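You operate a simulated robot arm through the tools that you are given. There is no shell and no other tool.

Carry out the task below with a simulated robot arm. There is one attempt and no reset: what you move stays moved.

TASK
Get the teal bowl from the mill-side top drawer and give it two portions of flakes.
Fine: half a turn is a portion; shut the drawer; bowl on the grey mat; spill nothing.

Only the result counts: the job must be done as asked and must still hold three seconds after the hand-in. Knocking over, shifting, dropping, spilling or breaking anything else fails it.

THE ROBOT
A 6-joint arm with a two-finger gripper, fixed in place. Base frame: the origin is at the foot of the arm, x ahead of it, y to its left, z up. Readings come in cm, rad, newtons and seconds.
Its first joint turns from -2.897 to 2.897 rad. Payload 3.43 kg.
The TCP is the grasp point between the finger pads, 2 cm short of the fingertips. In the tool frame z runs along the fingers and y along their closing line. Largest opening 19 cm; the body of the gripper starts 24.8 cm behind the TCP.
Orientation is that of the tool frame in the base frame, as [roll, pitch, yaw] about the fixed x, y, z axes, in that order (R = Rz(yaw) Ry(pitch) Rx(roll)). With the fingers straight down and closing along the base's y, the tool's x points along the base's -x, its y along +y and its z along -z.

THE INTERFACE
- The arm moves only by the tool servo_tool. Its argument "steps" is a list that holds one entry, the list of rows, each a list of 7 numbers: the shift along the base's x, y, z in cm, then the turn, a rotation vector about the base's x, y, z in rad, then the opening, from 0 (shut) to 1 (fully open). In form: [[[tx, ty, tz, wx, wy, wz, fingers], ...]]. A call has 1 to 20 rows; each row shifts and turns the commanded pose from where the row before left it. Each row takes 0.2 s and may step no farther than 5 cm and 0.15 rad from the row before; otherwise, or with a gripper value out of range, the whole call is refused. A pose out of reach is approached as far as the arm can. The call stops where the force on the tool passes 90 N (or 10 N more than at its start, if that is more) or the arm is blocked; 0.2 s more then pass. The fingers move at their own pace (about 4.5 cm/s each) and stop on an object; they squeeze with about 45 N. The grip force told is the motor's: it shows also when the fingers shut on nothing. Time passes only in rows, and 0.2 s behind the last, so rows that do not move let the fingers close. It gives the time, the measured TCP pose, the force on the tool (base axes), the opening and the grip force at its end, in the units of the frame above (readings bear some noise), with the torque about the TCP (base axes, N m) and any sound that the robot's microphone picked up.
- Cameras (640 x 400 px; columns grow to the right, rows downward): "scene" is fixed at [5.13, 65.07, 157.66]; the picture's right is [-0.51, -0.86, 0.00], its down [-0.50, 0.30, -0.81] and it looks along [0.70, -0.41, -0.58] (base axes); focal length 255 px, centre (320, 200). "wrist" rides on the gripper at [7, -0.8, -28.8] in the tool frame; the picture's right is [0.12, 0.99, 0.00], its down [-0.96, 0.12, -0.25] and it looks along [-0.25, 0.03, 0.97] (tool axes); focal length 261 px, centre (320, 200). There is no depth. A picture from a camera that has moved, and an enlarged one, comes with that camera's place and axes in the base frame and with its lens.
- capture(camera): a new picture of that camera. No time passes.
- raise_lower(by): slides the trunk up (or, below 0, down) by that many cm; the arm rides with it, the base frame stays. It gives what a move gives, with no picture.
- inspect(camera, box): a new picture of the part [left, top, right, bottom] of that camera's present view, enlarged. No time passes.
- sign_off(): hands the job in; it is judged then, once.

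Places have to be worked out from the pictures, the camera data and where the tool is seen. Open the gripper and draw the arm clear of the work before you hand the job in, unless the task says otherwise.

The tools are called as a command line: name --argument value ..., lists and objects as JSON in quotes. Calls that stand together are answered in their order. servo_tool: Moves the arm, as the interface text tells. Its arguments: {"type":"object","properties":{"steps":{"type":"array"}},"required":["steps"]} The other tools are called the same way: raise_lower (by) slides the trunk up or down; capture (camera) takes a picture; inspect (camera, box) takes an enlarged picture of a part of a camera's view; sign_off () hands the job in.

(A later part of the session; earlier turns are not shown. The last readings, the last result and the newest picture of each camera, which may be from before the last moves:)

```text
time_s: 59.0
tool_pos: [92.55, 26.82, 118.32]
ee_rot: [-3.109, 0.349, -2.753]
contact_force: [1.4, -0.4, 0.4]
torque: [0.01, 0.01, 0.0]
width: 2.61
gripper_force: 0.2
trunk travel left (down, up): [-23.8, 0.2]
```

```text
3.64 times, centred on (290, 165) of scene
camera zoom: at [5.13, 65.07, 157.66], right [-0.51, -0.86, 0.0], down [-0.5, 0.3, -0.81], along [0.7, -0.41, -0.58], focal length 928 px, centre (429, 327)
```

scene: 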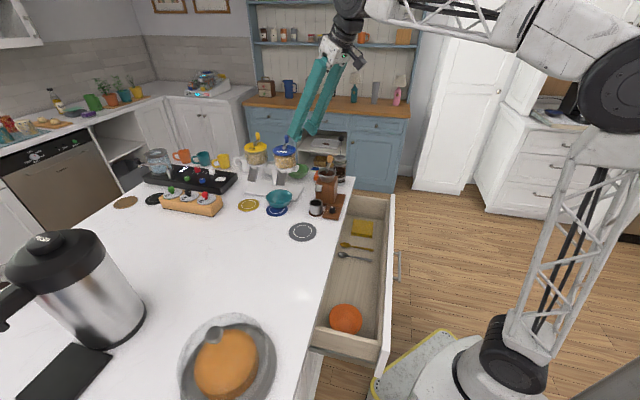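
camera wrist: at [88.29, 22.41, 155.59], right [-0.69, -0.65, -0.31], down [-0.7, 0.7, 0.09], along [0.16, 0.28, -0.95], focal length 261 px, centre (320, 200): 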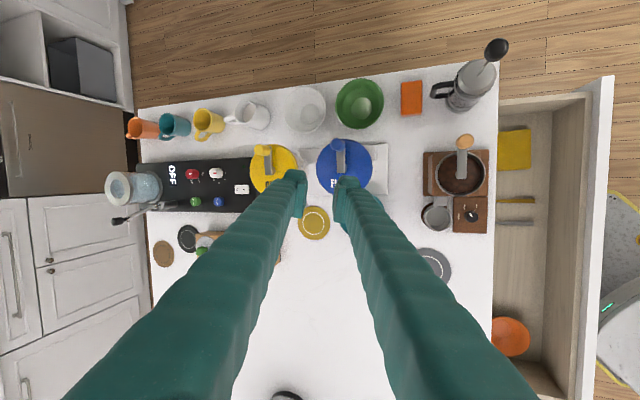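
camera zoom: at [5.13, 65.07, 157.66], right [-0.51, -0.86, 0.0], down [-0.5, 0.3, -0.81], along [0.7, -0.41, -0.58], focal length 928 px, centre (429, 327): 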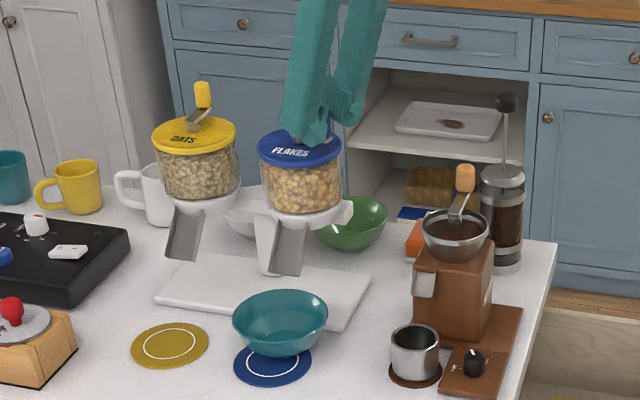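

Turning smoothly with negligible force. I complete the first half-turn.

servo_tool --steps '[[[-0.163, 0.465, 0, 0.0492, 0.0146, -0.1405, 0.137], [-0.091, 0.484, 0, 0.0492, 0.0146, -0.1405, 0.137], [-0.019, 0.493, 0, 0.0492, 0.0146, -0.1405, 0.137], [0.055, 0.49, 0, 0.0492, 0.0146, -0.1405, 0.137], [0.128, 0.477, 0, 0.0492, 0.0146, -0.1405, 0.137], [0.198, 0.452, 0, 0.0492, 0.0146, -0.1405, 0.137], [0.262, 0.418, 0, 0.0492, 0.0146, -0.1405, 0.137], [0.322, 0.373, 0, 0.0492, 0.0146, -0.1405, 0.137]]]'

inspect --camera "wrist" --box '[240, 100, 400, 240]'

inspect --camera "scene" --box '[250, 110, 330, 220]'

```text
time_s: 60.8
tool_pos: [93.31, 30.28, 118.23]
ee_rot: [2.826, 0.155, 2.306]
contact_force: [-1.1, 0.2, -0.1]
torque: [0.02, -0.02, 0.02]
width: 2.57
gripper_force: 0.0
trunk travel left (down, up): [-23.8, 0.2]
```

```text
2.86 times, centred on (320, 170) of wrist
camera zoom: at [78.48, 32.05, 143.81], right [0.59, 0.76, 0.29], down [0.63, -0.65, 0.42], along [0.5, -0.06, -0.86], focal length 745 px, centre (320, 286)
```

zoom: 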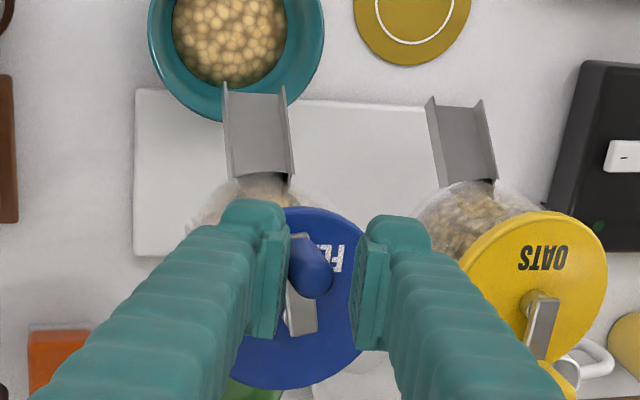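

```text
3.64 times, centred on (290, 165) of scene
camera zoom: at [5.13, 65.07, 157.66], right [-0.51, -0.86, 0.0], down [-0.5, 0.3, -0.81], along [0.7, -0.41, -0.58], focal length 928 px, centre (429, 327)
```

zoom: 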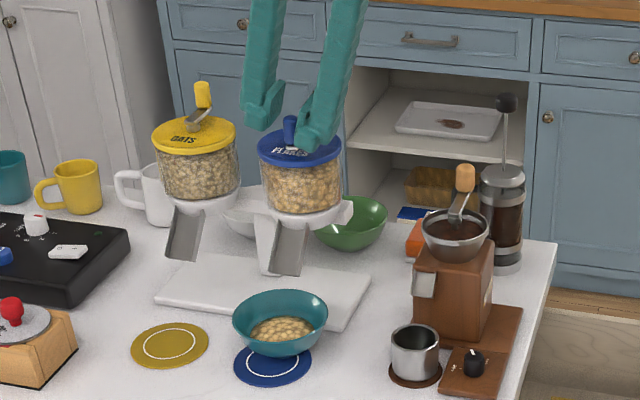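

The first portion fell fully into the bowl. The knob lags ~10° in the loose cage, so I nudge a bit further to finish exactly half a turn, then check.

servo_tool --steps '[[[0.44, 0.37, 0, 0.0492, 0.0146, -0.1405, 0.137], [0, 0, 0, 0, 0, 0, 0.137]]]'

inspect --camera "wrist" --box '[240, 100, 400, 240]'

```text
time_s: 61.4
tool_pos: [93.69, 30.72, 118.26]
ee_rot: [2.805, 0.11, 2.162]
contact_force: [0.6, 0.4, 0.6]
torque: [0.03, -0.01, -0.03]
width: 2.6
gripper_force: 0.0
trunk travel left (down, up): [-23.8, 0.2]
```

```text
2.86 times, centred on (320, 170) of wrist
camera zoom: at [79.65, 33.14, 144.15], right [0.69, 0.65, 0.31], down [0.54, -0.75, 0.37], along [0.48, -0.09, -0.87], focal length 745 px, centre (320, 286)
```

zoom: 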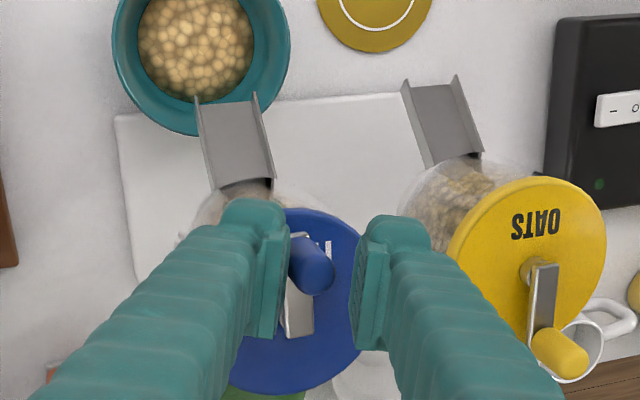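

The knob is now at ≈136°, i.e. ~180° turned, no spill. I lift off the knob and rotate the hand back half a turn in free air for the second stroke.

servo_tool --steps '[[[-0.3, -0.25, 0.5, 0, 0, 0, 0.185], [0, 0, 2.5, 0, 0, 0, 0.185], [0, 0, 4, 0, 0, 0, 0.185], [-0.24, -0.18, 1, -0.0488, -0.0145, 0.1395, 0.185], [0, 0, 0, -0.0488, -0.0145, 0.1395, 0.185], [0, 0, 0, -0.0488, -0.0145, 0.1395, 0.185], [0, 0, 0, -0.0488, -0.0145, 0.1395, 0.185], [0, 0, 0, -0.0488, -0.0145, 0.1395, 0.185], [0, 0, 0, -0.0488, -0.0145, 0.1395, 0.185], [0, 0, 0, -0.0488, -0.0145, 0.1395, 0.185], [0, 0, 0, -0.0488, -0.0145, 0.1395, 0.185], [0, 0, 0, -0.0488, -0.0145, 0.1395, 0.185], [0, 0, 0, -0.0488, -0.0145, 0.1395, 0.185], [0, 0, 0, -0.0488, -0.0145, 0.1395, 0.185], [0, 0, 0, -0.0488, -0.0145, 0.1395, 0.185], [0, 0, 0, -0.0488, -0.0145, 0.1395, 0.185], [0, 0, 0, -0.0488, -0.0145, 0.1395, 0.185], [0, 0, 0, -0.0488, -0.0145, 0.1395, 0.185], [0, 0, 0, -0.0488, -0.0145, 0.1395, 0.185], [0, 0, 0, -0.0488, -0.0145, 0.1395, 0.185]]]'

servo_tool --steps '[[[0, 0, 0, -0.0488, -0.0145, 0.1395, 0.185], [0, 0, 0, -0.0488, -0.0145, 0.1395, 0.185], [0, 0, 0, -0.0488, -0.0145, 0.1395, 0.185], [0, 0, 0, -0.0488, -0.0145, 0.1395, 0.185], [0, 0, 0, -0.0488, -0.0145, 0.1395, 0.185], [0, 0, 0, 0, 0, 0, 0.185]]]'

inspect --camera "wrist" --box '[240, 100, 400, 240]'

inspect --camera "scene" --box '[250, 110, 330, 220]'

```text
time_s: 65.6
tool_pos: [93.15, 30.41, 126.22]
ee_rot: [-2.808, 0.096, -1.559]
contact_force: [-0.1, 1.6, 0.4]
torque: [-0.01, 0.01, 0.0]
width: 3.52
gripper_force: 0.0
trunk travel left (down, up): [-23.8, 0.2]
```

```text
time_s: 67.0
tool_pos: [93.13, 30.23, 126.25]
ee_rot: [-2.827, -0.151, -0.857]
contact_force: [-0.7, -0.1, -0.4]
torque: [0.0, 0.0, -0.01]
width: 3.52
gripper_force: 0.0
trunk travel left (down, up): [-23.8, 0.2]
```

```text
2.86 times, centred on (320, 170) of wrist
camera zoom: at [88.82, 22.79, 154.54], right [-0.61, -0.74, -0.29], down [-0.78, 0.62, 0.05], along [0.14, 0.26, -0.96], focal length 745 px, centre (320, 286)
```

zoom: 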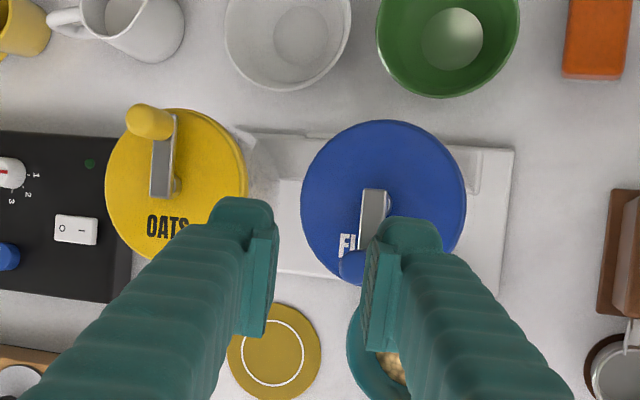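

```text
3.64 times, centred on (290, 165) of scene
camera zoom: at [5.13, 65.07, 157.66], right [-0.51, -0.86, 0.0], down [-0.5, 0.3, -0.81], along [0.7, -0.41, -0.58], focal length 928 px, centre (429, 327)
```

zoom: 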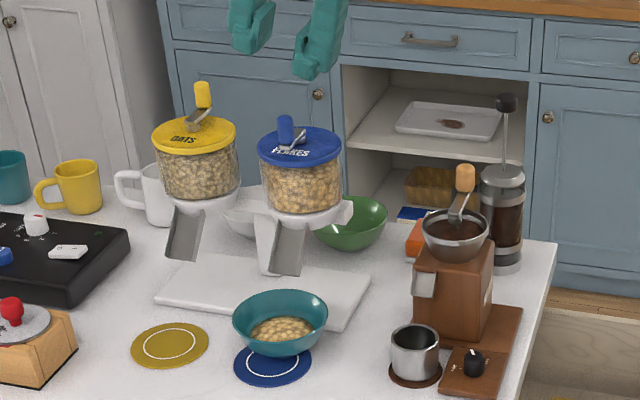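

Knob is at ≈133–135°, exactly opposite its start. I lower the hand over it again.

servo_tool --steps '[[[0.15, 0.15, -2, 0, 0, 0, 0.185], [0.05, 0.05, -2, 0, 0, 0, 0.185], [0, 0, -1.5, 0, 0, 0, 0.185], [0, 0, -1.3, 0, 0, 0, 0.185], [0, 0, -1.1, 0, 0, 0, 0.185], [0, 0, 0, 0, 0, 0, 0.137], [0, 0, 0, 0, 0, 0, 0.137]]]'

inspect --camera "wrist" --box '[240, 100, 400, 240]'

```text
time_s: 68.6
tool_pos: [93.34, 30.56, 118.35]
ee_rot: [-2.825, -0.149, -0.859]
contact_force: [0.6, -0.3, 0.1]
torque: [-0.04, -0.01, -0.03]
width: 2.59
gripper_force: 0.0
trunk travel left (down, up): [-23.8, 0.2]
```

```text
2.86 times, centred on (320, 170) of wrist
camera zoom: at [89.03, 23.04, 146.69], right [-0.61, -0.74, -0.29], down [-0.78, 0.62, 0.05], along [0.14, 0.26, -0.96], focal length 745 px, centre (320, 286)
```

zoom: 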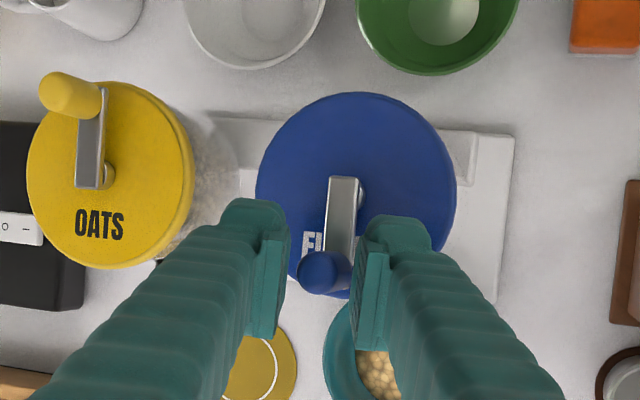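

The knob is caged again. I run the second clockwise half-turn, first half of it now.

servo_tool --steps '[[[0.373, 0.322, 0, 0.0492, 0.0146, -0.1405, 0.137], [0.418, 0.262, 0, 0.0492, 0.0146, -0.1405, 0.137], [0.452, 0.198, 0, 0.0492, 0.0146, -0.1405, 0.137], [0.477, 0.128, 0, 0.0492, 0.0146, -0.1405, 0.137], [0.49, 0.055, 0, 0.0492, 0.0146, -0.1405, 0.137], [0.493, -0.019, 0, 0.0492, 0.0146, -0.1405, 0.137], [0.484, -0.091, 0, 0.0492, 0.0146, -0.1405, 0.137], [0.465, -0.163, 0, 0.0492, 0.0146, -0.1405, 0.137], [0.436, -0.231, 0, 0.0492, 0.0146, -0.1405, 0.137], [0.397, -0.292, 0, 0.0492, 0.0146, -0.1405, 0.137]]]'

inspect --camera "wrist" --box '[240, 100, 400, 240]'

```text
time_s: 70.8
tool_pos: [97.77, 30.74, 118.39]
ee_rot: [-2.965, 0.303, -2.306]
contact_force: [-0.5, 0.6, -1.1]
torque: [0.01, 0.0, 0.0]
width: 2.63
gripper_force: 0.2
trunk travel left (down, up): [-23.8, 0.2]
```

```text
2.86 times, centred on (320, 170) of wrist
camera zoom: at [84.46, 22.31, 143.37], right [-0.77, 0.61, -0.2], down [0.45, 0.74, 0.5], along [0.45, 0.29, -0.84], focal length 745 px, centre (320, 286)
```

zoom: 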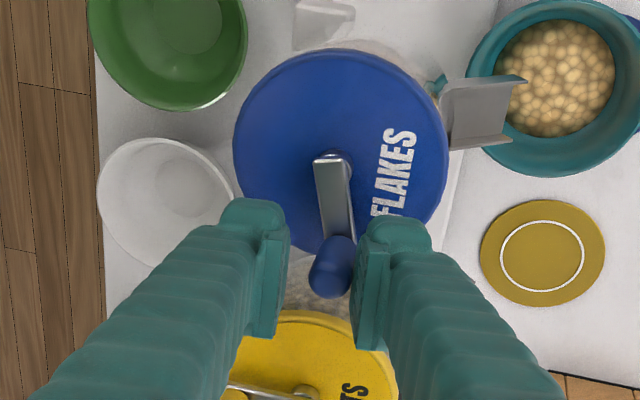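

On track with no force. I complete the second half-turn with the small extra nudge for the cage slack.

servo_tool --steps '[[[0.35, -0.35, 0, 0.0492, 0.0146, -0.1405, 0.137], [0.292, -0.397, 0, 0.0492, 0.0146, -0.1405, 0.137], [0.231, -0.436, 0, 0.0492, 0.0146, -0.1405, 0.137], [0.163, -0.465, 0, 0.0492, 0.0146, -0.1405, 0.137], [0.091, -0.484, 0, 0.0492, 0.0146, -0.1405, 0.137], [0.019, -0.493, 0, 0.0492, 0.0146, -0.1405, 0.137], [-0.055, -0.49, 0, 0.0492, 0.0146, -0.1405, 0.137], [-0.128, -0.477, 0, 0.0492, 0.0146, -0.1405, 0.137], [-0.198, -0.452, 0, 0.0492, 0.0146, -0.1405, 0.137], [-0.262, -0.418, 0, 0.0492, 0.0146, -0.1405, 0.137], [-0.322, -0.373, 0, 0.0492, 0.0146, -0.1405, 0.137], [0, 0, 0, 0, 0, 0, 0.137]]]'

inspect --camera "wrist" --box '[240, 60, 400, 240]'

inspect --camera "scene" --box '[250, 110, 330, 220]'

```text
time_s: 73.4
tool_pos: [97.97, 25.87, 118.31]
ee_rot: [2.821, 0.146, 2.281]
contact_force: [-0.3, 0.3, -1.3]
torque: [0.02, -0.03, -0.02]
width: 2.58
gripper_force: 0.2
trunk travel left (down, up): [-23.8, 0.2]
```

```text
2.22 times, centred on (320, 150) of wrist
camera zoom: at [83.4, 27.62, 143.95], right [0.61, 0.74, 0.29], down [0.62, -0.67, 0.41], along [0.5, -0.07, -0.86], focal length 579 px, centre (320, 311)
```

zoom: 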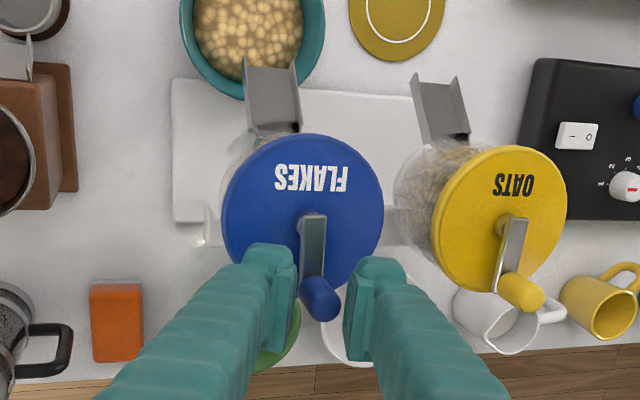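

```text
3.64 times, centred on (290, 165) of scene
camera zoom: at [5.13, 65.07, 157.66], right [-0.51, -0.86, 0.0], down [-0.5, 0.3, -0.81], along [0.7, -0.41, -0.58], focal length 928 px, centre (429, 327)
```

zoom: 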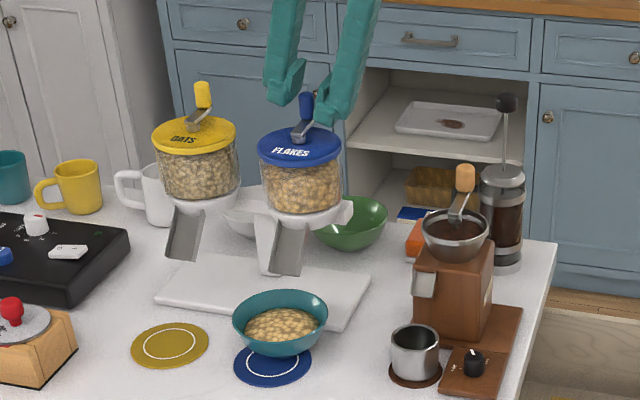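

The pile has visibly grown; the crank is back at ≈−44° (a full turn in total). I nudge a hair further to make sure the turn is complete, and compare the bowl.

servo_tool --steps '[[[-0.15, -0.13, 0, 0.0115, 0.0034, -0.0329, 0.137], [0, 0, 0, 0, 0, 0, 0.137], [0, 0, 0, 0, 0, 0, 0.137]]]'

inspect --camera "scene" --box '[250, 170, 310, 220]'

inspect --camera "wrist" --box '[240, 40, 400, 240]'

```text
time_s: 74.2
tool_pos: [97.94, 25.89, 118.3]
ee_rot: [2.818, 0.136, 2.251]
contact_force: [0.2, 0.3, 1.0]
torque: [0.0, 0.0, -0.01]
width: 2.65
gripper_force: 0.3
trunk travel left (down, up): [-23.8, 0.2]
```

```text
8.00 times, centred on (280, 195) of scene
camera zoom: at [5.13, 65.07, 157.66], right [-0.51, -0.86, 0.0], down [-0.5, 0.3, -0.81], along [0.7, -0.41, -0.58], focal length 2043 px, centre (640, 240)
```

zoom: 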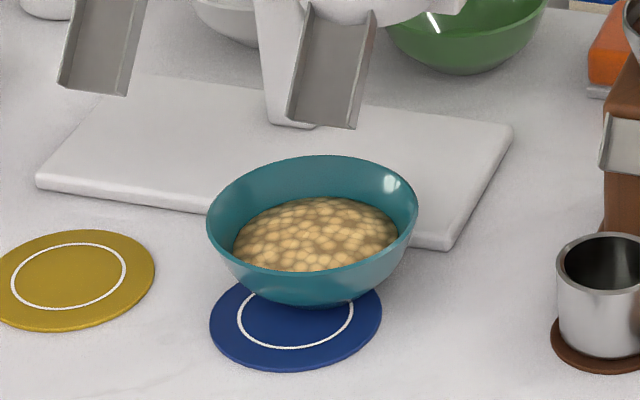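

```text
2.00 times, centred on (320, 140) of wrist
camera zoom: at [83.37, 27.72, 144.02], right [0.63, 0.72, 0.3], down [0.6, -0.69, 0.4], along [0.49, -0.07, -0.87], focal length 521 px, centre (320, 320)
```

zoom: 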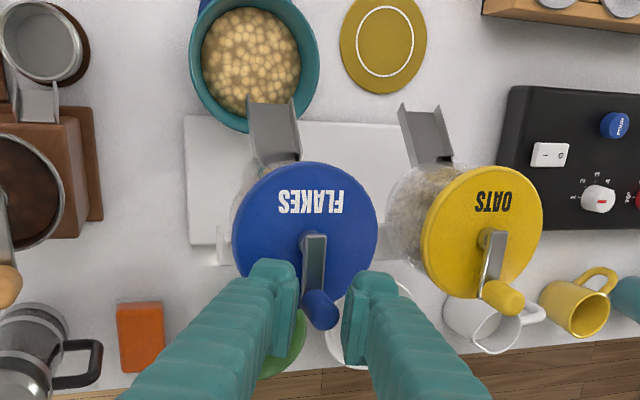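

Two portions are in, nothing spilled, and the crank matches its original orientation. I lift off the knob and bring the hand back to the bowl-grasping orientation at a safe height.

servo_tool --steps '[[[0.1, 0.08, 1, 0, 0, 0, 0.185], [0, 0, 3.5, 0, 0, 0, 0.185], [0, 0, 4, 0, 0, 0, 0.185], [-1, 0.65, 0, -0.0472, -0.014, 0.1349, 0.185], [-1, 0.65, 0, -0.0472, -0.014, 0.1349, 0.185], [-1, 0.65, 0, -0.0472, -0.014, 0.1349, 0.185], [-1, 0.65, 0, -0.0472, -0.014, 0.1349, 0.185], [-1, 0.65, 0, -0.0472, -0.014, 0.1349, 0.185], [-1, 0.65, 0, -0.0472, -0.014, 0.1349, 0.185], [-1, 0.65, 0, -0.0472, -0.014, 0.1349, 0.185], [-1, 0.65, 0, -0.0472, -0.014, 0.1349, 0.185], [-1, 0.65, 0, -0.0472, -0.014, 0.1349, 0.185], [-1, 0.65, 0, -0.0472, -0.014, 0.1349, 0.185], [-1, 0.65, 0, -0.0472, -0.014, 0.1349, 0.185], [-1, 0.65, 0, -0.0472, -0.014, 0.1349, 0.185], [-1, 0.65, 0, -0.0472, -0.014, 0.1349, 0.185], [-1, 0.65, 0, -0.0472, -0.014, 0.1349, 0.185], [-1, 0.65, 0, -0.0472, -0.014, 0.1349, 0.185], [-1, 0.65, 0, -0.0472, -0.014, 0.1349, 0.185], [-1, 0.65, 0, -0.0472, -0.014, 0.1349, 0.185]]]'

servo_tool --steps '[[[-0.6, 0.3, 0, -0.0472, -0.014, 0.1349, 0.185], [-0.6, 0.3, 0, -0.0472, -0.014, 0.1349, 0.185], [0, 0, 0, 0, 0, -0.137, 0.185], [0, 0, -2, 0, 0, -0.137, 0.185], [0, 0, -3, 0, 0, -0.137, 0.185], [0, 0, -3, 0, 0, -0.137, 0.185], [0, 0, -3, 0, 0, 0, 0.185], [0, 0, 0, 0, 0, 0, 0.185]]]'

capture --camera "wrist"

capture --camera "scene"

```text
time_s: 78.4
tool_pos: [80.98, 36.73, 126.88]
ee_rot: [-2.809, 0.096, -1.552]
contact_force: [0.2, -0.3, -0.3]
torque: [-0.02, 0.05, 0.06]
width: 3.51
gripper_force: 0.0
trunk travel left (down, up): [-23.8, 0.2]
```

```text
time_s: 80.2
tool_pos: [79.62, 37.28, 115.93]
ee_rot: [-2.797, -0.001, -1.833]
contact_force: [-0.3, -0.3, -1.0]
torque: [0.04, -0.01, 0.04]
width: 3.54
gripper_force: 0.0
trunk travel left (down, up): [-23.8, 0.2]
```

```text
taken
camera wrist: at [69.13, 32.83, 143.22], right [-0.93, 0.13, -0.34], down [0.06, 0.98, 0.19], along [0.35, 0.16, -0.92], focal length 261 px, centre (320, 200)
```

wrist: 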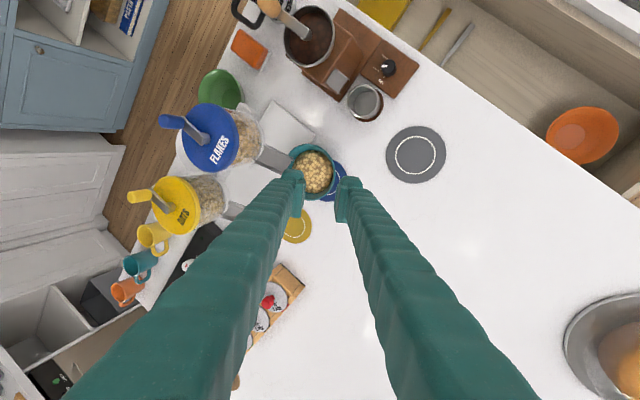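

```text
taken
```

scene: 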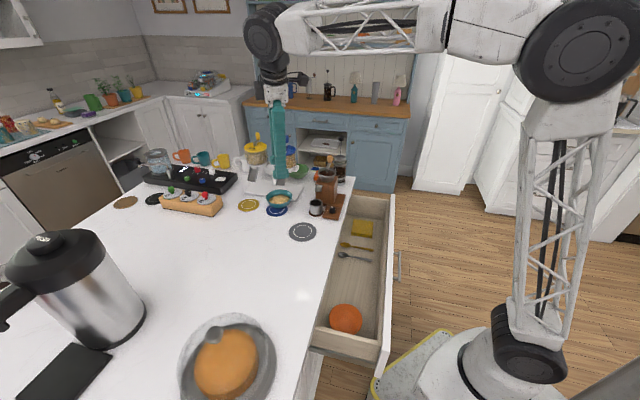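

Same orientation as at release. I move onto the approach line 12 cm back from the rim grasp point and verify the bowl's position.

servo_tool --steps '[[[0, 0.15, -2.5, 0, 0, 0, 0.155], [0, 0.15, -2.5, 0, 0, 0, 0.155], [0, 0, -2.4, 0, 0, 0, 0.155], [0, 0, 0, 0, 0, 0, 0.155]]]'

inspect --camera "wrist" --box '[230, 110, 390, 250]'

```text
time_s: 81.2
tool_pos: [79.58, 37.66, 108.48]
ee_rot: [-2.795, -0.002, -1.83]
contact_force: [0.4, -0.4, -0.4]
torque: [-0.02, 0.02, 0.0]
width: 2.93
gripper_force: 0.1
trunk travel left (down, up): [-23.8, 0.2]
```

```text
2.86 times, centred on (310, 180) of wrist
camera zoom: at [69.17, 33.07, 135.79], right [-0.93, 0.13, -0.34], down [0.06, 0.98, 0.19], along [0.35, 0.16, -0.92], focal length 745 px, centre (349, 257)
```

zoom: 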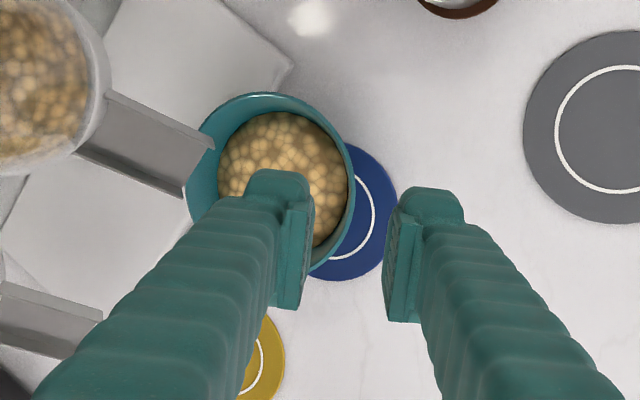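

Bowl is where expected (rim centre ≈(88.6, 35.4)). I advance along the tool axis to straddle the rim, slightly shallower than before to stay clear of the flakes.

servo_tool --steps '[[[0.695, -0.21, -1.88, 0, 0, 0, 0.155], [0.695, -0.21, -1.88, 0, 0, 0, 0.155], [0.695, -0.21, -1.88, 0, 0, 0, 0.155], [0.695, -0.21, -1.88, 0, 0, 0, 0.155], [0.695, -0.21, -1.88, 0, 0, 0, 0.155], [0, 0, 0, 0, 0, 0, 0.155]]]'

inspect --camera "wrist" --box '[230, 110, 390, 250]'

inspect --camera "scene" --box '[250, 170, 310, 220]'

```text
time_s: 82.6
tool_pos: [83.3, 36.62, 99.11]
ee_rot: [-2.794, -0.002, -1.83]
contact_force: [0.6, 0.2, -1.2]
torque: [0.0, -0.02, -0.02]
width: 2.93
gripper_force: 0.0
trunk travel left (down, up): [-23.8, 0.2]
```

```text
2.86 times, centred on (310, 180) of wrist
camera zoom: at [72.8, 32.14, 126.36], right [-0.93, 0.13, -0.34], down [0.06, 0.98, 0.19], along [0.35, 0.16, -0.92], focal length 745 px, centre (349, 257)
```

zoom: 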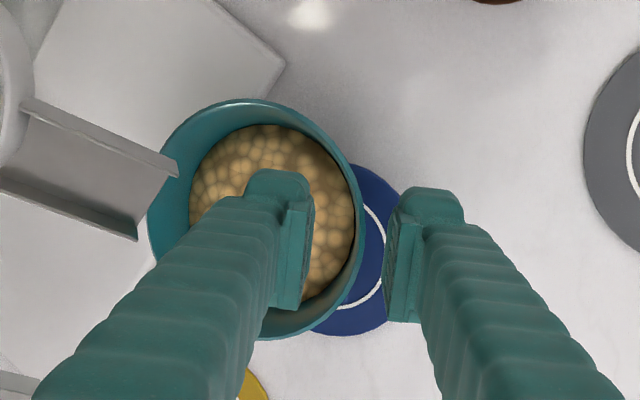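

```text
8.00 times, centred on (280, 195) of scene
camera zoom: at [5.13, 65.07, 157.66], right [-0.51, -0.86, 0.0], down [-0.5, 0.3, -0.81], along [0.7, -0.41, -0.58], focal length 2043 px, centre (640, 240)
```

zoom: 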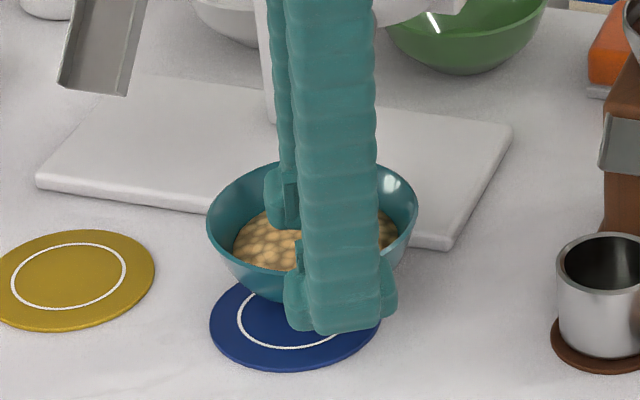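

Flakes surface is close below the rim, so I go just ~1.3 cm down the rim wall and close.

servo_tool --steps '[[[0.32, -0.1, -0.85, 0, 0, 0, 0.155], [0.3, -0.08, -0.82, 0, 0, 0, 0.155], [0, 0, 0, 0, 0, 0, 0.155], [0, 0, 0, 0, 0, 0, 0.08], [0, 0, 0, 0, 0, 0, 0.04], [0, 0, 0, 0, 0, 0, 0], [0, 0, 0, 0, 0, 0, 0], [0, 0, 0, 0, 0, 0, 0]]]'

inspect --camera "wrist" --box '[230, 110, 390, 250]'

inspect --camera "scene" --box '[250, 170, 310, 220]'

```text
time_s: 84.4
tool_pos: [83.85, 36.57, 97.43]
ee_rot: [-2.797, -0.001, -1.831]
contact_force: [0.9, -0.3, 0.8]
torque: [0.02, -0.1, -0.03]
width: 0.68
gripper_force: 40.1
trunk travel left (down, up): [-23.8, 0.2]
```

```text
2.86 times, centred on (310, 180) of wrist
camera zoom: at [73.37, 31.95, 124.67], right [-0.93, 0.13, -0.34], down [0.06, 0.98, 0.19], along [0.35, 0.16, -0.92], focal length 745 px, centre (349, 257)
```

zoom: 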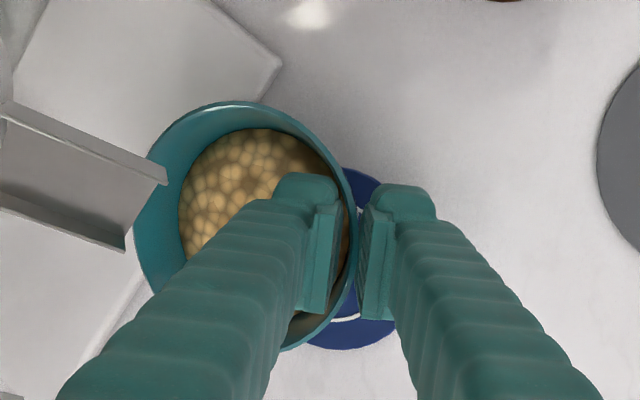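

```text
8.00 times, centred on (280, 195) of scene
camera zoom: at [5.13, 65.07, 157.66], right [-0.51, -0.86, 0.0], down [-0.5, 0.3, -0.81], along [0.7, -0.41, -0.58], focal length 2043 px, centre (640, 240)
```

zoom: 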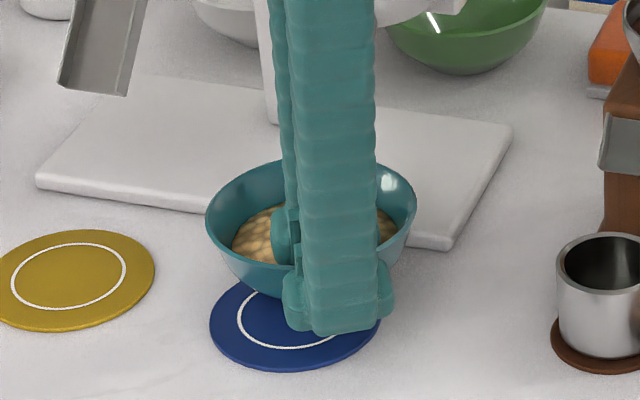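

Grip is firm. I lift slightly, ease the bowl out from under the chute along +e, slowly.

servo_tool --steps '[[[0, 0, 0.3, 0, 0, 0, 0], [0, 0, 0.5, 0, 0, 0, 0], [0, 0, 0.5, 0, 0, 0, 0], [0, 0, 0.2, 0, 0, 0, 0], [-0.3, 0.3, 0, 0, 0, 0, 0], [-0.6, 0.6, 0, 0, 0, 0, 0], [-0.8, 0.8, 0, 0, 0, 0, 0], [-0.8, 0.8, 0, 0, 0, 0, 0], [-0.8, 0.8, 0, 0, 0, 0, 0], [-0.8, 0.8, 0, 0, 0, 0, 0], [-0.6, 0.6, 0, 0, 0, 0, 0], [-0.3, 0.3, 0, 0, 0, 0, 0], [0, 0, 0, 0, 0, 0, 0]]]'

inspect --camera "wrist" --box '[230, 110, 470, 250]'

inspect --camera "scene" --box '[240, 150, 330, 230]'

```text
time_s: 87.2
tool_pos: [78.77, 41.44, 98.99]
ee_rot: [-2.796, -0.001, -1.832]
contact_force: [-0.1, 0.4, -2.1]
torque: [0.03, 0.11, 0.0]
width: 0.64
gripper_force: 40.6
trunk travel left (down, up): [-23.8, 0.2]
```

```text
2.67 times, centred on (350, 180) of wrist
camera zoom: at [68.3, 37.08, 126.2], right [-0.93, 0.13, -0.34], down [0.06, 0.98, 0.19], along [0.35, 0.16, -0.92], focal length 695 px, centre (240, 253)
```

zoom: 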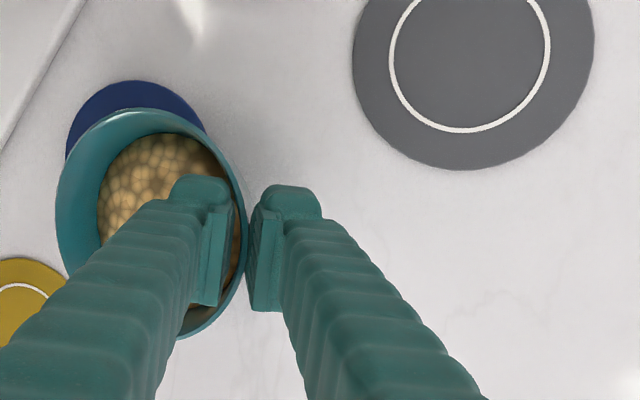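

```text
5.00 times, centred on (285, 190) of scene
camera zoom: at [5.13, 65.07, 157.66], right [-0.51, -0.86, 0.0], down [-0.5, 0.3, -0.81], along [0.7, -0.41, -0.58], focal length 1277 px, centre (495, 250)
```

zoom: 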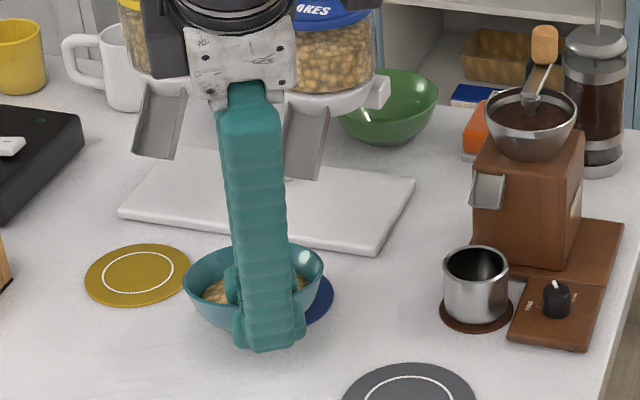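

Bowl is clear of the chute and level. I carry it slowly to above the grey mat (centre ≈(69.6, 34.9)).

servo_tool --steps '[[[0, 0, 0.6, 0, 0, 0, 0], [-0.4, -0.16, 0.8, 0, 0, 0, 0], [-0.8, -0.32, 0.8, 0, 0, 0, 0], [-1.2, -0.48, 0.3, 0, 0, 0, 0], [-1.4, -0.55, 0, 0, 0, 0, 0], [-1.4, -0.55, 0, 0, 0, 0, 0], [-1.4, -0.55, 0, 0, 0, 0, 0], [-1.4, -0.55, 0, 0, 0, 0, 0], [-1.4, -0.55, 0, 0, 0, 0, 0], [-1.4, -0.55, 0, 0, 0, 0, 0], [-1.2, -0.48, 0, 0, 0, 0, 0], [-1.0, -0.4, 0, 0, 0, 0, 0], [-0.6, -0.24, 0, 0, 0, 0, 0], [-0.3, -0.12, 0, 0, 0, 0, 0], [0, 0, 0, 0, 0, 0, 0]]]'

capture --camera "wrist"

inspect --camera "wrist" --box '[210, 90, 410, 260]'

inspect --camera "scene" --box '[240, 150, 350, 260]'

```text
time_s: 90.4
tool_pos: [64.82, 35.97, 101.44]
ee_rot: [-2.796, -0.002, -1.832]
contact_force: [-0.5, 0.1, -1.7]
torque: [0.04, 0.11, -0.01]
width: 0.66
gripper_force: 40.2
trunk travel left (down, up): [-23.8, 0.2]
```

```text
taken
camera wrist: at [54.36, 31.41, 128.69], right [-0.93, 0.13, -0.34], down [0.06, 0.98, 0.19], along [0.35, 0.16, -0.92], focal length 261 px, centre (320, 200)
```

wrist: 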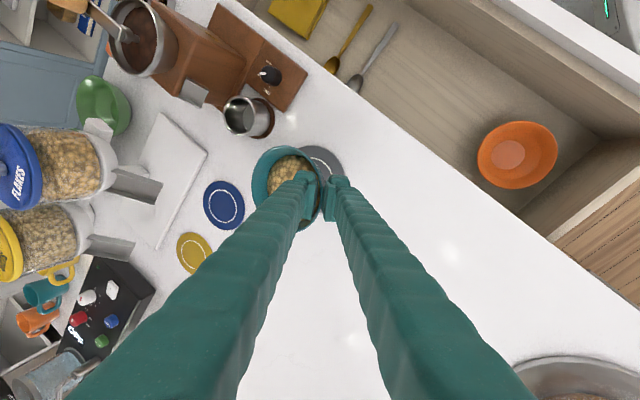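

```text
2.35 times, centred on (310, 175) of wrist
camera zoom: at [54.36, 31.41, 128.69], right [-0.93, 0.13, -0.34], down [0.06, 0.98, 0.19], along [0.35, 0.16, -0.92], focal length 613 px, centre (344, 259)
```

zoom: 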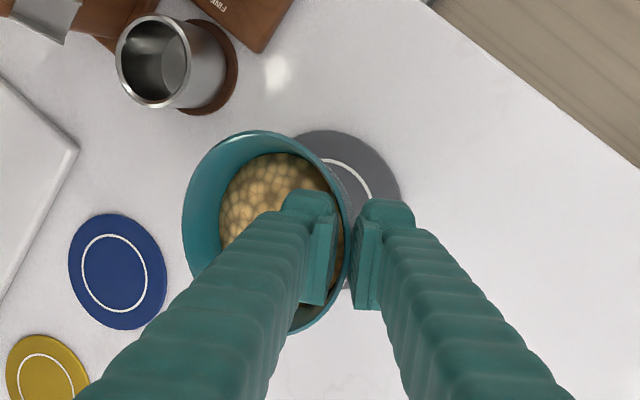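

```text
3.64 times, centred on (295, 205) of scene
camera zoom: at [5.13, 65.07, 157.66], right [-0.51, -0.86, 0.0], down [-0.5, 0.3, -0.81], along [0.7, -0.41, -0.58], focal length 928 px, centre (411, 182)
```

zoom: 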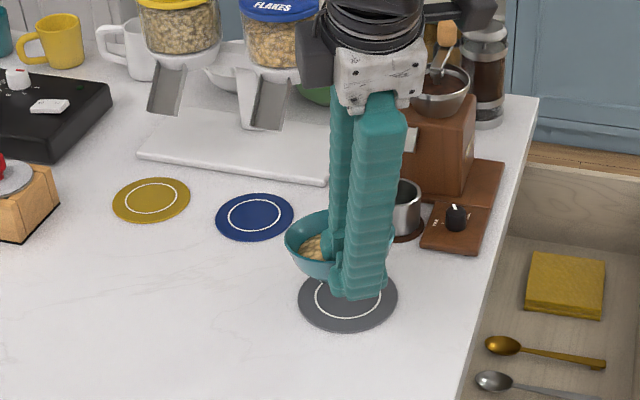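

Bowl centre ≈(69.3, 34.7) right over the mat centre (69.5, 34.75). I lower gently; touchdown expected at TCP z≈97.4.

servo_tool --steps '[[[0.1, 0, -0.6, 0, 0, 0, 0], [0.1, 0, -0.9, 0, 0, 0, 0], [0, 0, -0.9, 0, 0, 0, 0], [0, 0, -0.7, 0, 0, 0, 0], [0, 0, -0.4, 0, 0, 0, 0], [0, 0, -0.2, 0, 0, 0, 0], [0, 0, 0, 0, 0, 0, 0]]]'

servo_tool --steps '[[[0, 0, -0.2, 0, 0, 0, 0], [0, 0, 0, 0, 0, 0, 0]]]'

servo_tool --steps '[[[0, 0, -0.2, 0, 0, 0, 0], [0, 0, 0, 0, 0, 0, 0]]]'

```text
time_s: 92.0
tool_pos: [65.14, 35.96, 97.58]
ee_rot: [-2.796, -0.001, -1.83]
contact_force: [-1.0, -0.6, -0.3]
torque: [0.01, -0.01, -0.02]
width: 0.63
gripper_force: 40.0
trunk travel left (down, up): [-23.8, 0.2]
```

```text
time_s: 92.6
tool_pos: [64.97, 36.17, 97.56]
ee_rot: [-2.794, -0.001, -1.832]
contact_force: [-1.2, 0.0, 0.4]
torque: [-0.03, -0.06, -0.02]
width: 0.65
gripper_force: 40.1
trunk travel left (down, up): [-23.8, 0.2]
```

```text
time_s: 93.2
tool_pos: [65.16, 36.06, 97.3]
ee_rot: [-2.797, -0.002, -1.828]
contact_force: [-1.2, 0.9, 1.8]
torque: [-0.05, -0.1, 0.01]
width: 0.64
gripper_force: 40.5
trunk travel left (down, up): [-23.8, 0.2]
```

Force has turned from −2 to about +2 N, so the bowl is resting on the mat. I check visually before releasing.

inspect --camera "scene" --box '[270, 190, 350, 260]'

servo_tool --steps '[[[0, 0, -0.1, 0, 0, 0, 0], [0, 0, 0, 0, 0, 0, 0]]]'

```text
5.71 times, centred on (310, 225) of scene
camera zoom: at [5.13, 65.07, 157.66], right [-0.51, -0.86, 0.0], down [-0.5, 0.3, -0.81], along [0.7, -0.41, -0.58], focal length 1459 px, centre (377, 57)
```

zoom: 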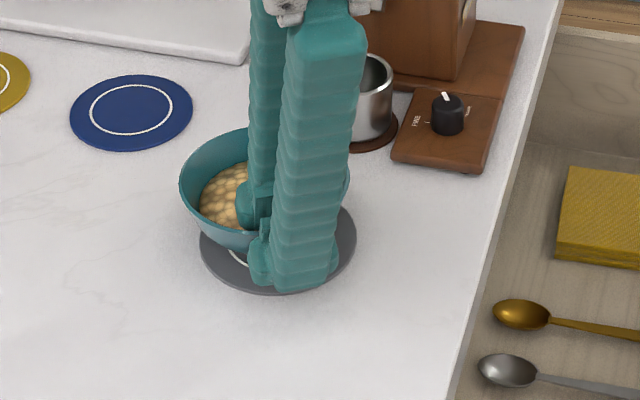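

```text
time_s: 93.8
tool_pos: [65.28, 36.04, 97.14]
ee_rot: [-2.796, -0.002, -1.831]
contact_force: [-1.9, 0.5, 2.7]
torque: [-0.1, -0.08, -0.02]
width: 0.67
gripper_force: 40.7
trunk travel left (down, up): [-23.8, 0.2]
```

The bowl rests on the grey mat. I release gradually and withdraw along the tool axis.

servo_tool --steps '[[[0, 0, 0, 0, 0, 0, 0.06], [0, 0, 0, 0, 0, 0, 0.1], [0, 0, 0, 0, 0, 0, 0.14], [0, 0, 0, 0, 0, 0, 0.14], [-0.33, 0.09, 0.94, 0, 0, 0, 0.14], [-0.67, 0.18, 1.88, 0, 0, 0, 0.14], [-1, 0.27, 2.8, 0, 0, 0, 0.14], [-1.3, 0.36, 3.7, 0, 0, 0, 0.14], [-1.3, 0.36, 3.7, 0, 0, 0, 0.14]]]'

capture --camera "wrist"

inspect --camera "scene" --box '[230, 120, 350, 260]'

```text
time_s: 95.8
tool_pos: [60.56, 37.23, 110.08]
ee_rot: [-2.795, -0.001, -1.831]
contact_force: [0.5, 0.8, 0.1]
torque: [-0.05, 0.04, -0.01]
width: 2.66
gripper_force: 0.0
trunk travel left (down, up): [-23.8, 0.2]
```

```text
taken
camera wrist: at [50.12, 32.77, 137.41], right [-0.93, 0.12, -0.34], down [0.06, 0.98, 0.19], along [0.35, 0.16, -0.92], focal length 261 px, centre (320, 200)
```

wrist: 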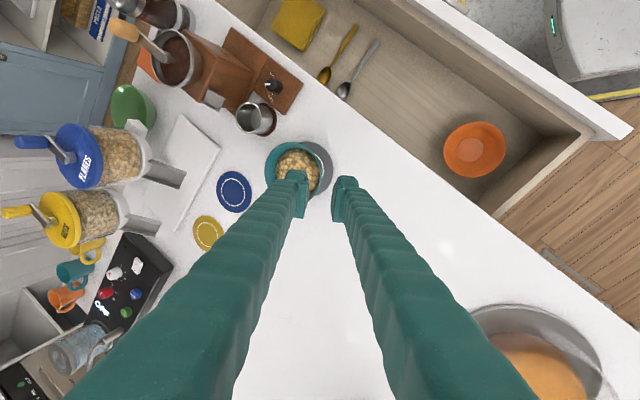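

```text
2.86 times, centred on (290, 190) of scene
camera zoom: at [5.13, 65.07, 157.66], right [-0.51, -0.86, 0.0], down [-0.5, 0.3, -0.81], along [0.7, -0.41, -0.58], focal length 730 px, centre (406, 229)
```

zoom: 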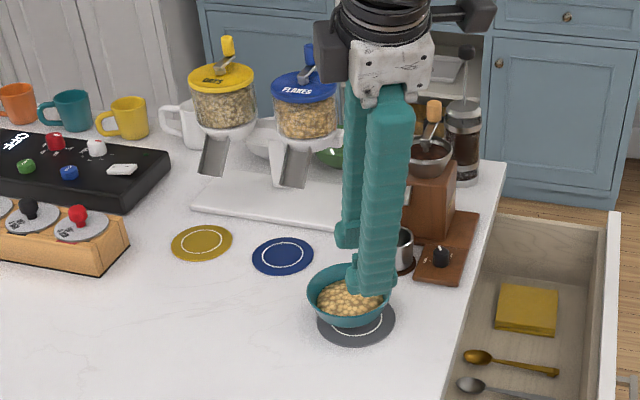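

inspect --camera "wrist" --box '[240, 120, 360, 220]'

inspect --camera "scene" --box '[270, 190, 350, 260]'

```text
4.00 times, centred on (300, 170) of wrist
camera zoom: at [50.12, 32.77, 137.41], right [-0.93, 0.12, -0.34], down [0.06, 0.98, 0.19], along [0.35, 0.16, -0.92], focal length 1043 px, centre (400, 320)
```

zoom: 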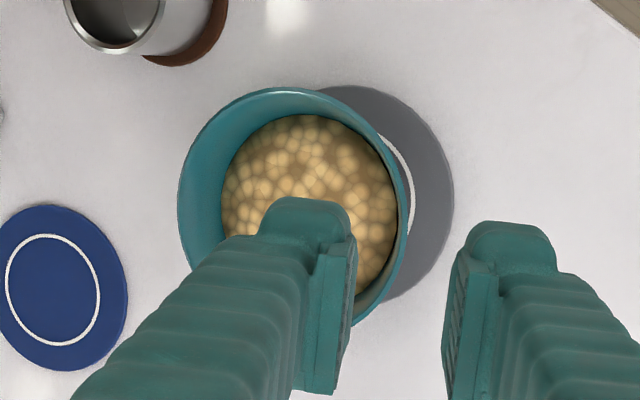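

```text
5.71 times, centred on (310, 225) of scene
camera zoom: at [5.13, 65.07, 157.66], right [-0.51, -0.86, 0.0], down [-0.5, 0.3, -0.81], along [0.7, -0.41, -0.58], focal length 1459 px, centre (377, 57)
```

zoom: 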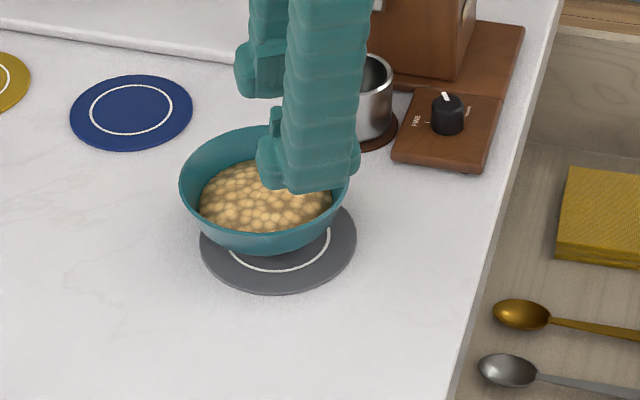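

The bowl sits centred on the grey mat, nothing spilled. Now I go shut the drawer: close the fingers, straighten the tool, and move to in front of the drawer handle at a safe height.

servo_tool --steps '[[[-0.6, 0.2, 3, 0, 0, 0, 0.1], [0, 0, 3, 0, 0, 0, 0], [0, 0, 2, 0.0305, 0.1137, 0, 0], [-1.5, -2.9, 0, 0.0305, 0.1137, 0, 0], [-1.5, -2.9, 0, 0.0305, 0.1137, 0, 0], [-1.5, -2.9, 0, 0, 0, -0.131, 0], [-1.5, -2.9, 0, 0, 0, -0.131, 0], [-1.5, -2.9, 0, 0, 0, -0.131, 0], [-1.5, -2.9, 0, 0, 0, -0.131, 0], [-1.5, -2.9, 0, 0, 0, 0, 0], [-1.5, -2.9, 0, 0, 0, 0, 0], [-1.5, -2.9, 0, 0, 0, 0, 0], [-1.5, -2.9, 0, 0, 0, 0, 0], [-1.5, -2.9, 0, 0, 0, 0, 0], [-1.8, -3.3, 0, 0, 0, 0, 0], [0, 0, 0, 0, 0, 0, 0]]]'

capture --camera "wrist"

capture --camera "scene"

```text
time_s: 99.2
tool_pos: [41.51, 2.19, 118.23]
ee_rot: [3.134, 0.002, -2.355]
contact_force: [0.3, 0.8, -0.3]
torque: [-0.05, 0.0, -0.02]
width: 0.0
gripper_force: 34.3
trunk travel left (down, up): [-23.8, 0.2]
```

```text
taken
camera wrist: at [37.28, -3.62, 146.96], right [-0.79, 0.62, 0.01], down [0.6, 0.76, 0.25], along [0.15, 0.2, -0.97], focal length 261 px, centre (320, 200)
```

wrist: 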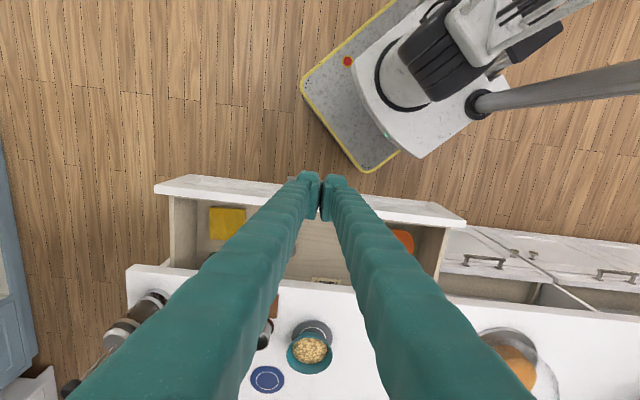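

```text
taken
```

scene: 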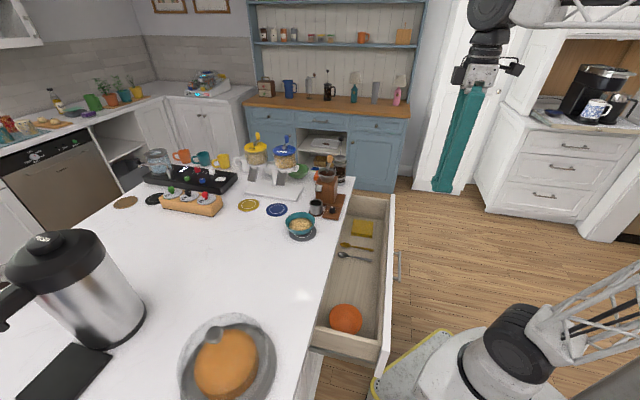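

I zoom in to see the drawer handle relative to the fingertips.

inspect --camera "wrist" --box '[240, 140, 400, 260]'

inspect --camera "scene" --box '[330, 160, 460, 300]'

```text
3.33 times, centred on (320, 200) of wrist
camera zoom: at [37.28, -3.62, 146.96], right [-0.79, 0.62, 0.01], down [0.6, 0.76, 0.25], along [0.15, 0.2, -0.97], focal length 869 px, centre (320, 200)
```

zoom: 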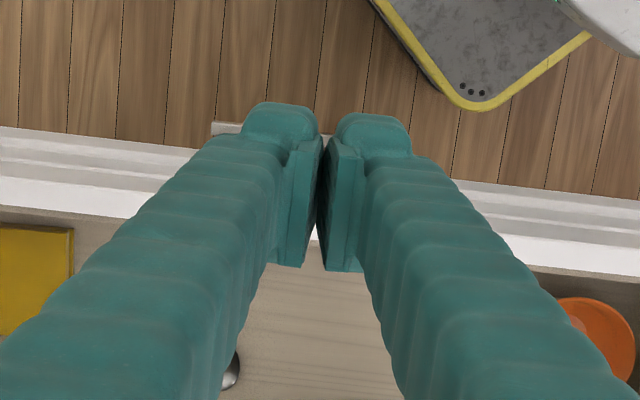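

```text
2.86 times, centred on (395, 230) of scene
camera zoom: at [5.13, 65.07, 157.66], right [-0.51, -0.86, 0.0], down [-0.5, 0.3, -0.81], along [0.7, -0.41, -0.58], focal length 730 px, centre (106, 114)
```

zoom: 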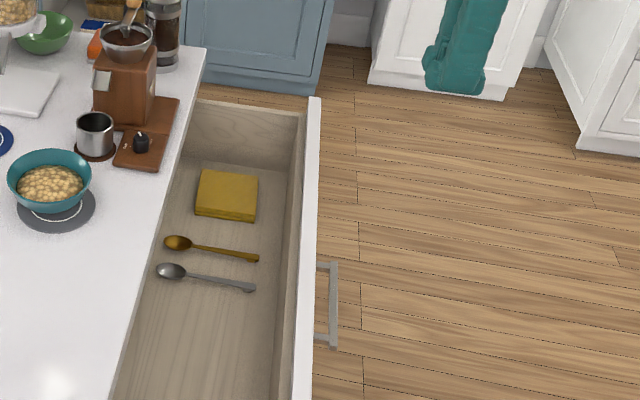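

Bar is at n≈36, e −35.7…−21.7. My fingers are ~3 cm in front of it. I descend to handle height with a slight forward tilt.

servo_tool --steps '[[[0, 0, -4, 0.0707, -0.0707, 0, 0], [0, 0, -4.5, 0.0707, -0.0707, 0, 0], [0, 0, -4.5, 0, 0, 0, 0], [0, 0, -4.5, 0, 0, 0, 0], [0, 0, -4.5, 0, 0, 0, 0], [0, 0, -4.5, 0, 0, 0, 0], [0, 0, -4.5, 0, 0, 0, 0], [0, 0, -4, 0, 0, 0, 0], [0, 0, -2.5, 0, 0, 0, 0], [0, 0, 0, 0, 0, 0, 0]]]'

capture --camera "wrist"

inspect --camera "scene" --box '[330, 180, 460, 360]'

```text
time_s: 101.4
tool_pos: [42.66, 2.17, 81.76]
ee_rot: [3.133, 0.197, -2.356]
contact_force: [0.1, -0.5, 1.0]
torque: [-0.01, -0.02, 0.01]
width: 0.0
gripper_force: 34.4
out of reach, approached as far as the arm can: row 9
trunk travel left (down, up): [-23.8, 0.2]
```

```text
taken
camera wrist: at [34.57, -7.61, 108.47], right [-0.79, 0.62, -0.01], down [0.55, 0.71, 0.43], along [0.28, 0.33, -0.9], focal length 261 px, centre (320, 200)
```

wrist: 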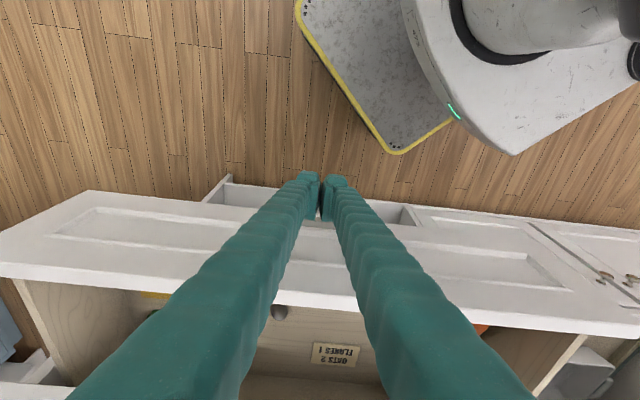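

```text
2.22 times, centred on (395, 270) of scene
camera zoom: at [5.13, 65.07, 157.66], right [-0.51, -0.86, 0.0], down [-0.5, 0.3, -0.81], along [0.7, -0.41, -0.58], focal length 567 px, centre (153, 44)
```

zoom: 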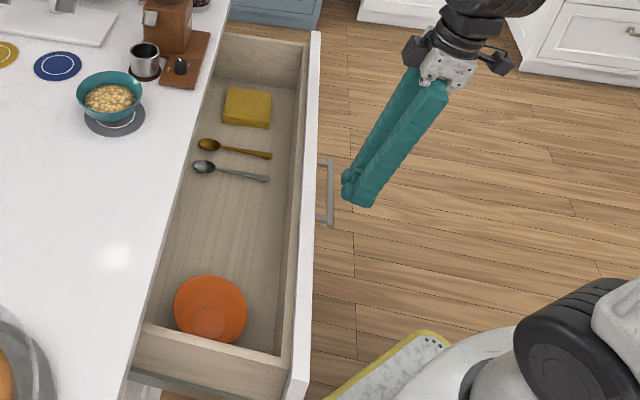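

The arm is at its near limit at z≈81.8; the fingertips would only catch the bar's top. I lower the trunk 2.5 cm to bring the fingers squarely in front of the bar.

raise_lower --by -2.5

inspect --camera "wrist" --box '[200, 120, 440, 300]'

inspect --camera "scene" --box '[350, 220, 430, 300]'

```text
time_s: 102.1
tool_pos: [42.77, 2.07, 79.18]
ee_rot: [3.133, 0.197, -2.356]
contact_force: [-0.3, 0.0, 0.3]
torque: [0.0, 0.03, 0.01]
width: 0.02
gripper_force: 34.3
trunk travel left (down, up): [-21.3, 2.7]
```

```text
2.22 times, centred on (320, 210) of wrist
camera zoom: at [34.58, -7.61, 106.0], right [-0.79, 0.62, -0.01], down [0.55, 0.71, 0.43], along [0.28, 0.33, -0.9], focal length 579 px, centre (320, 178)
```

zoom: 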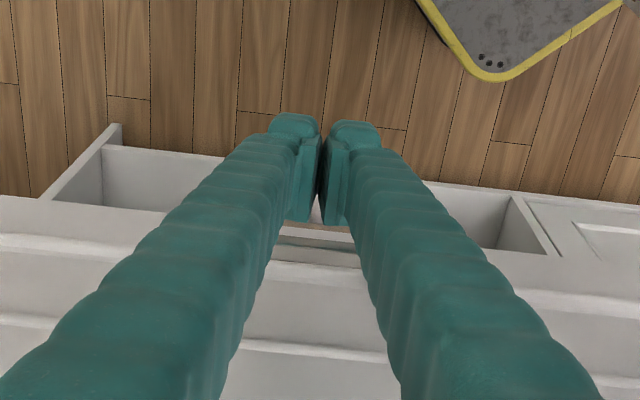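

```text
5.00 times, centred on (390, 260) of scene
camera zoom: at [5.13, 65.07, 157.66], right [-0.51, -0.86, 0.0], down [-0.5, 0.3, -0.81], along [0.7, -0.41, -0.58], focal length 1277 px, centre (-30, -100)
```

zoom: 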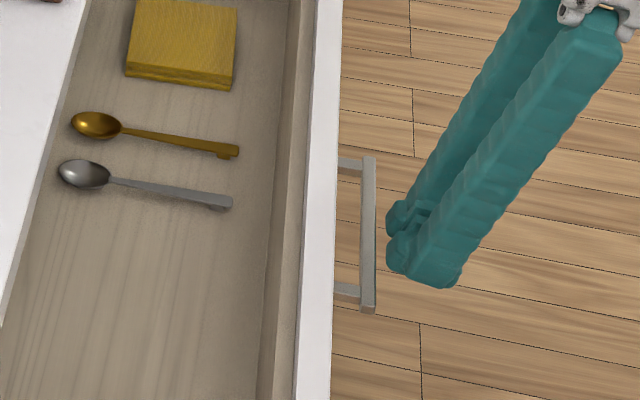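

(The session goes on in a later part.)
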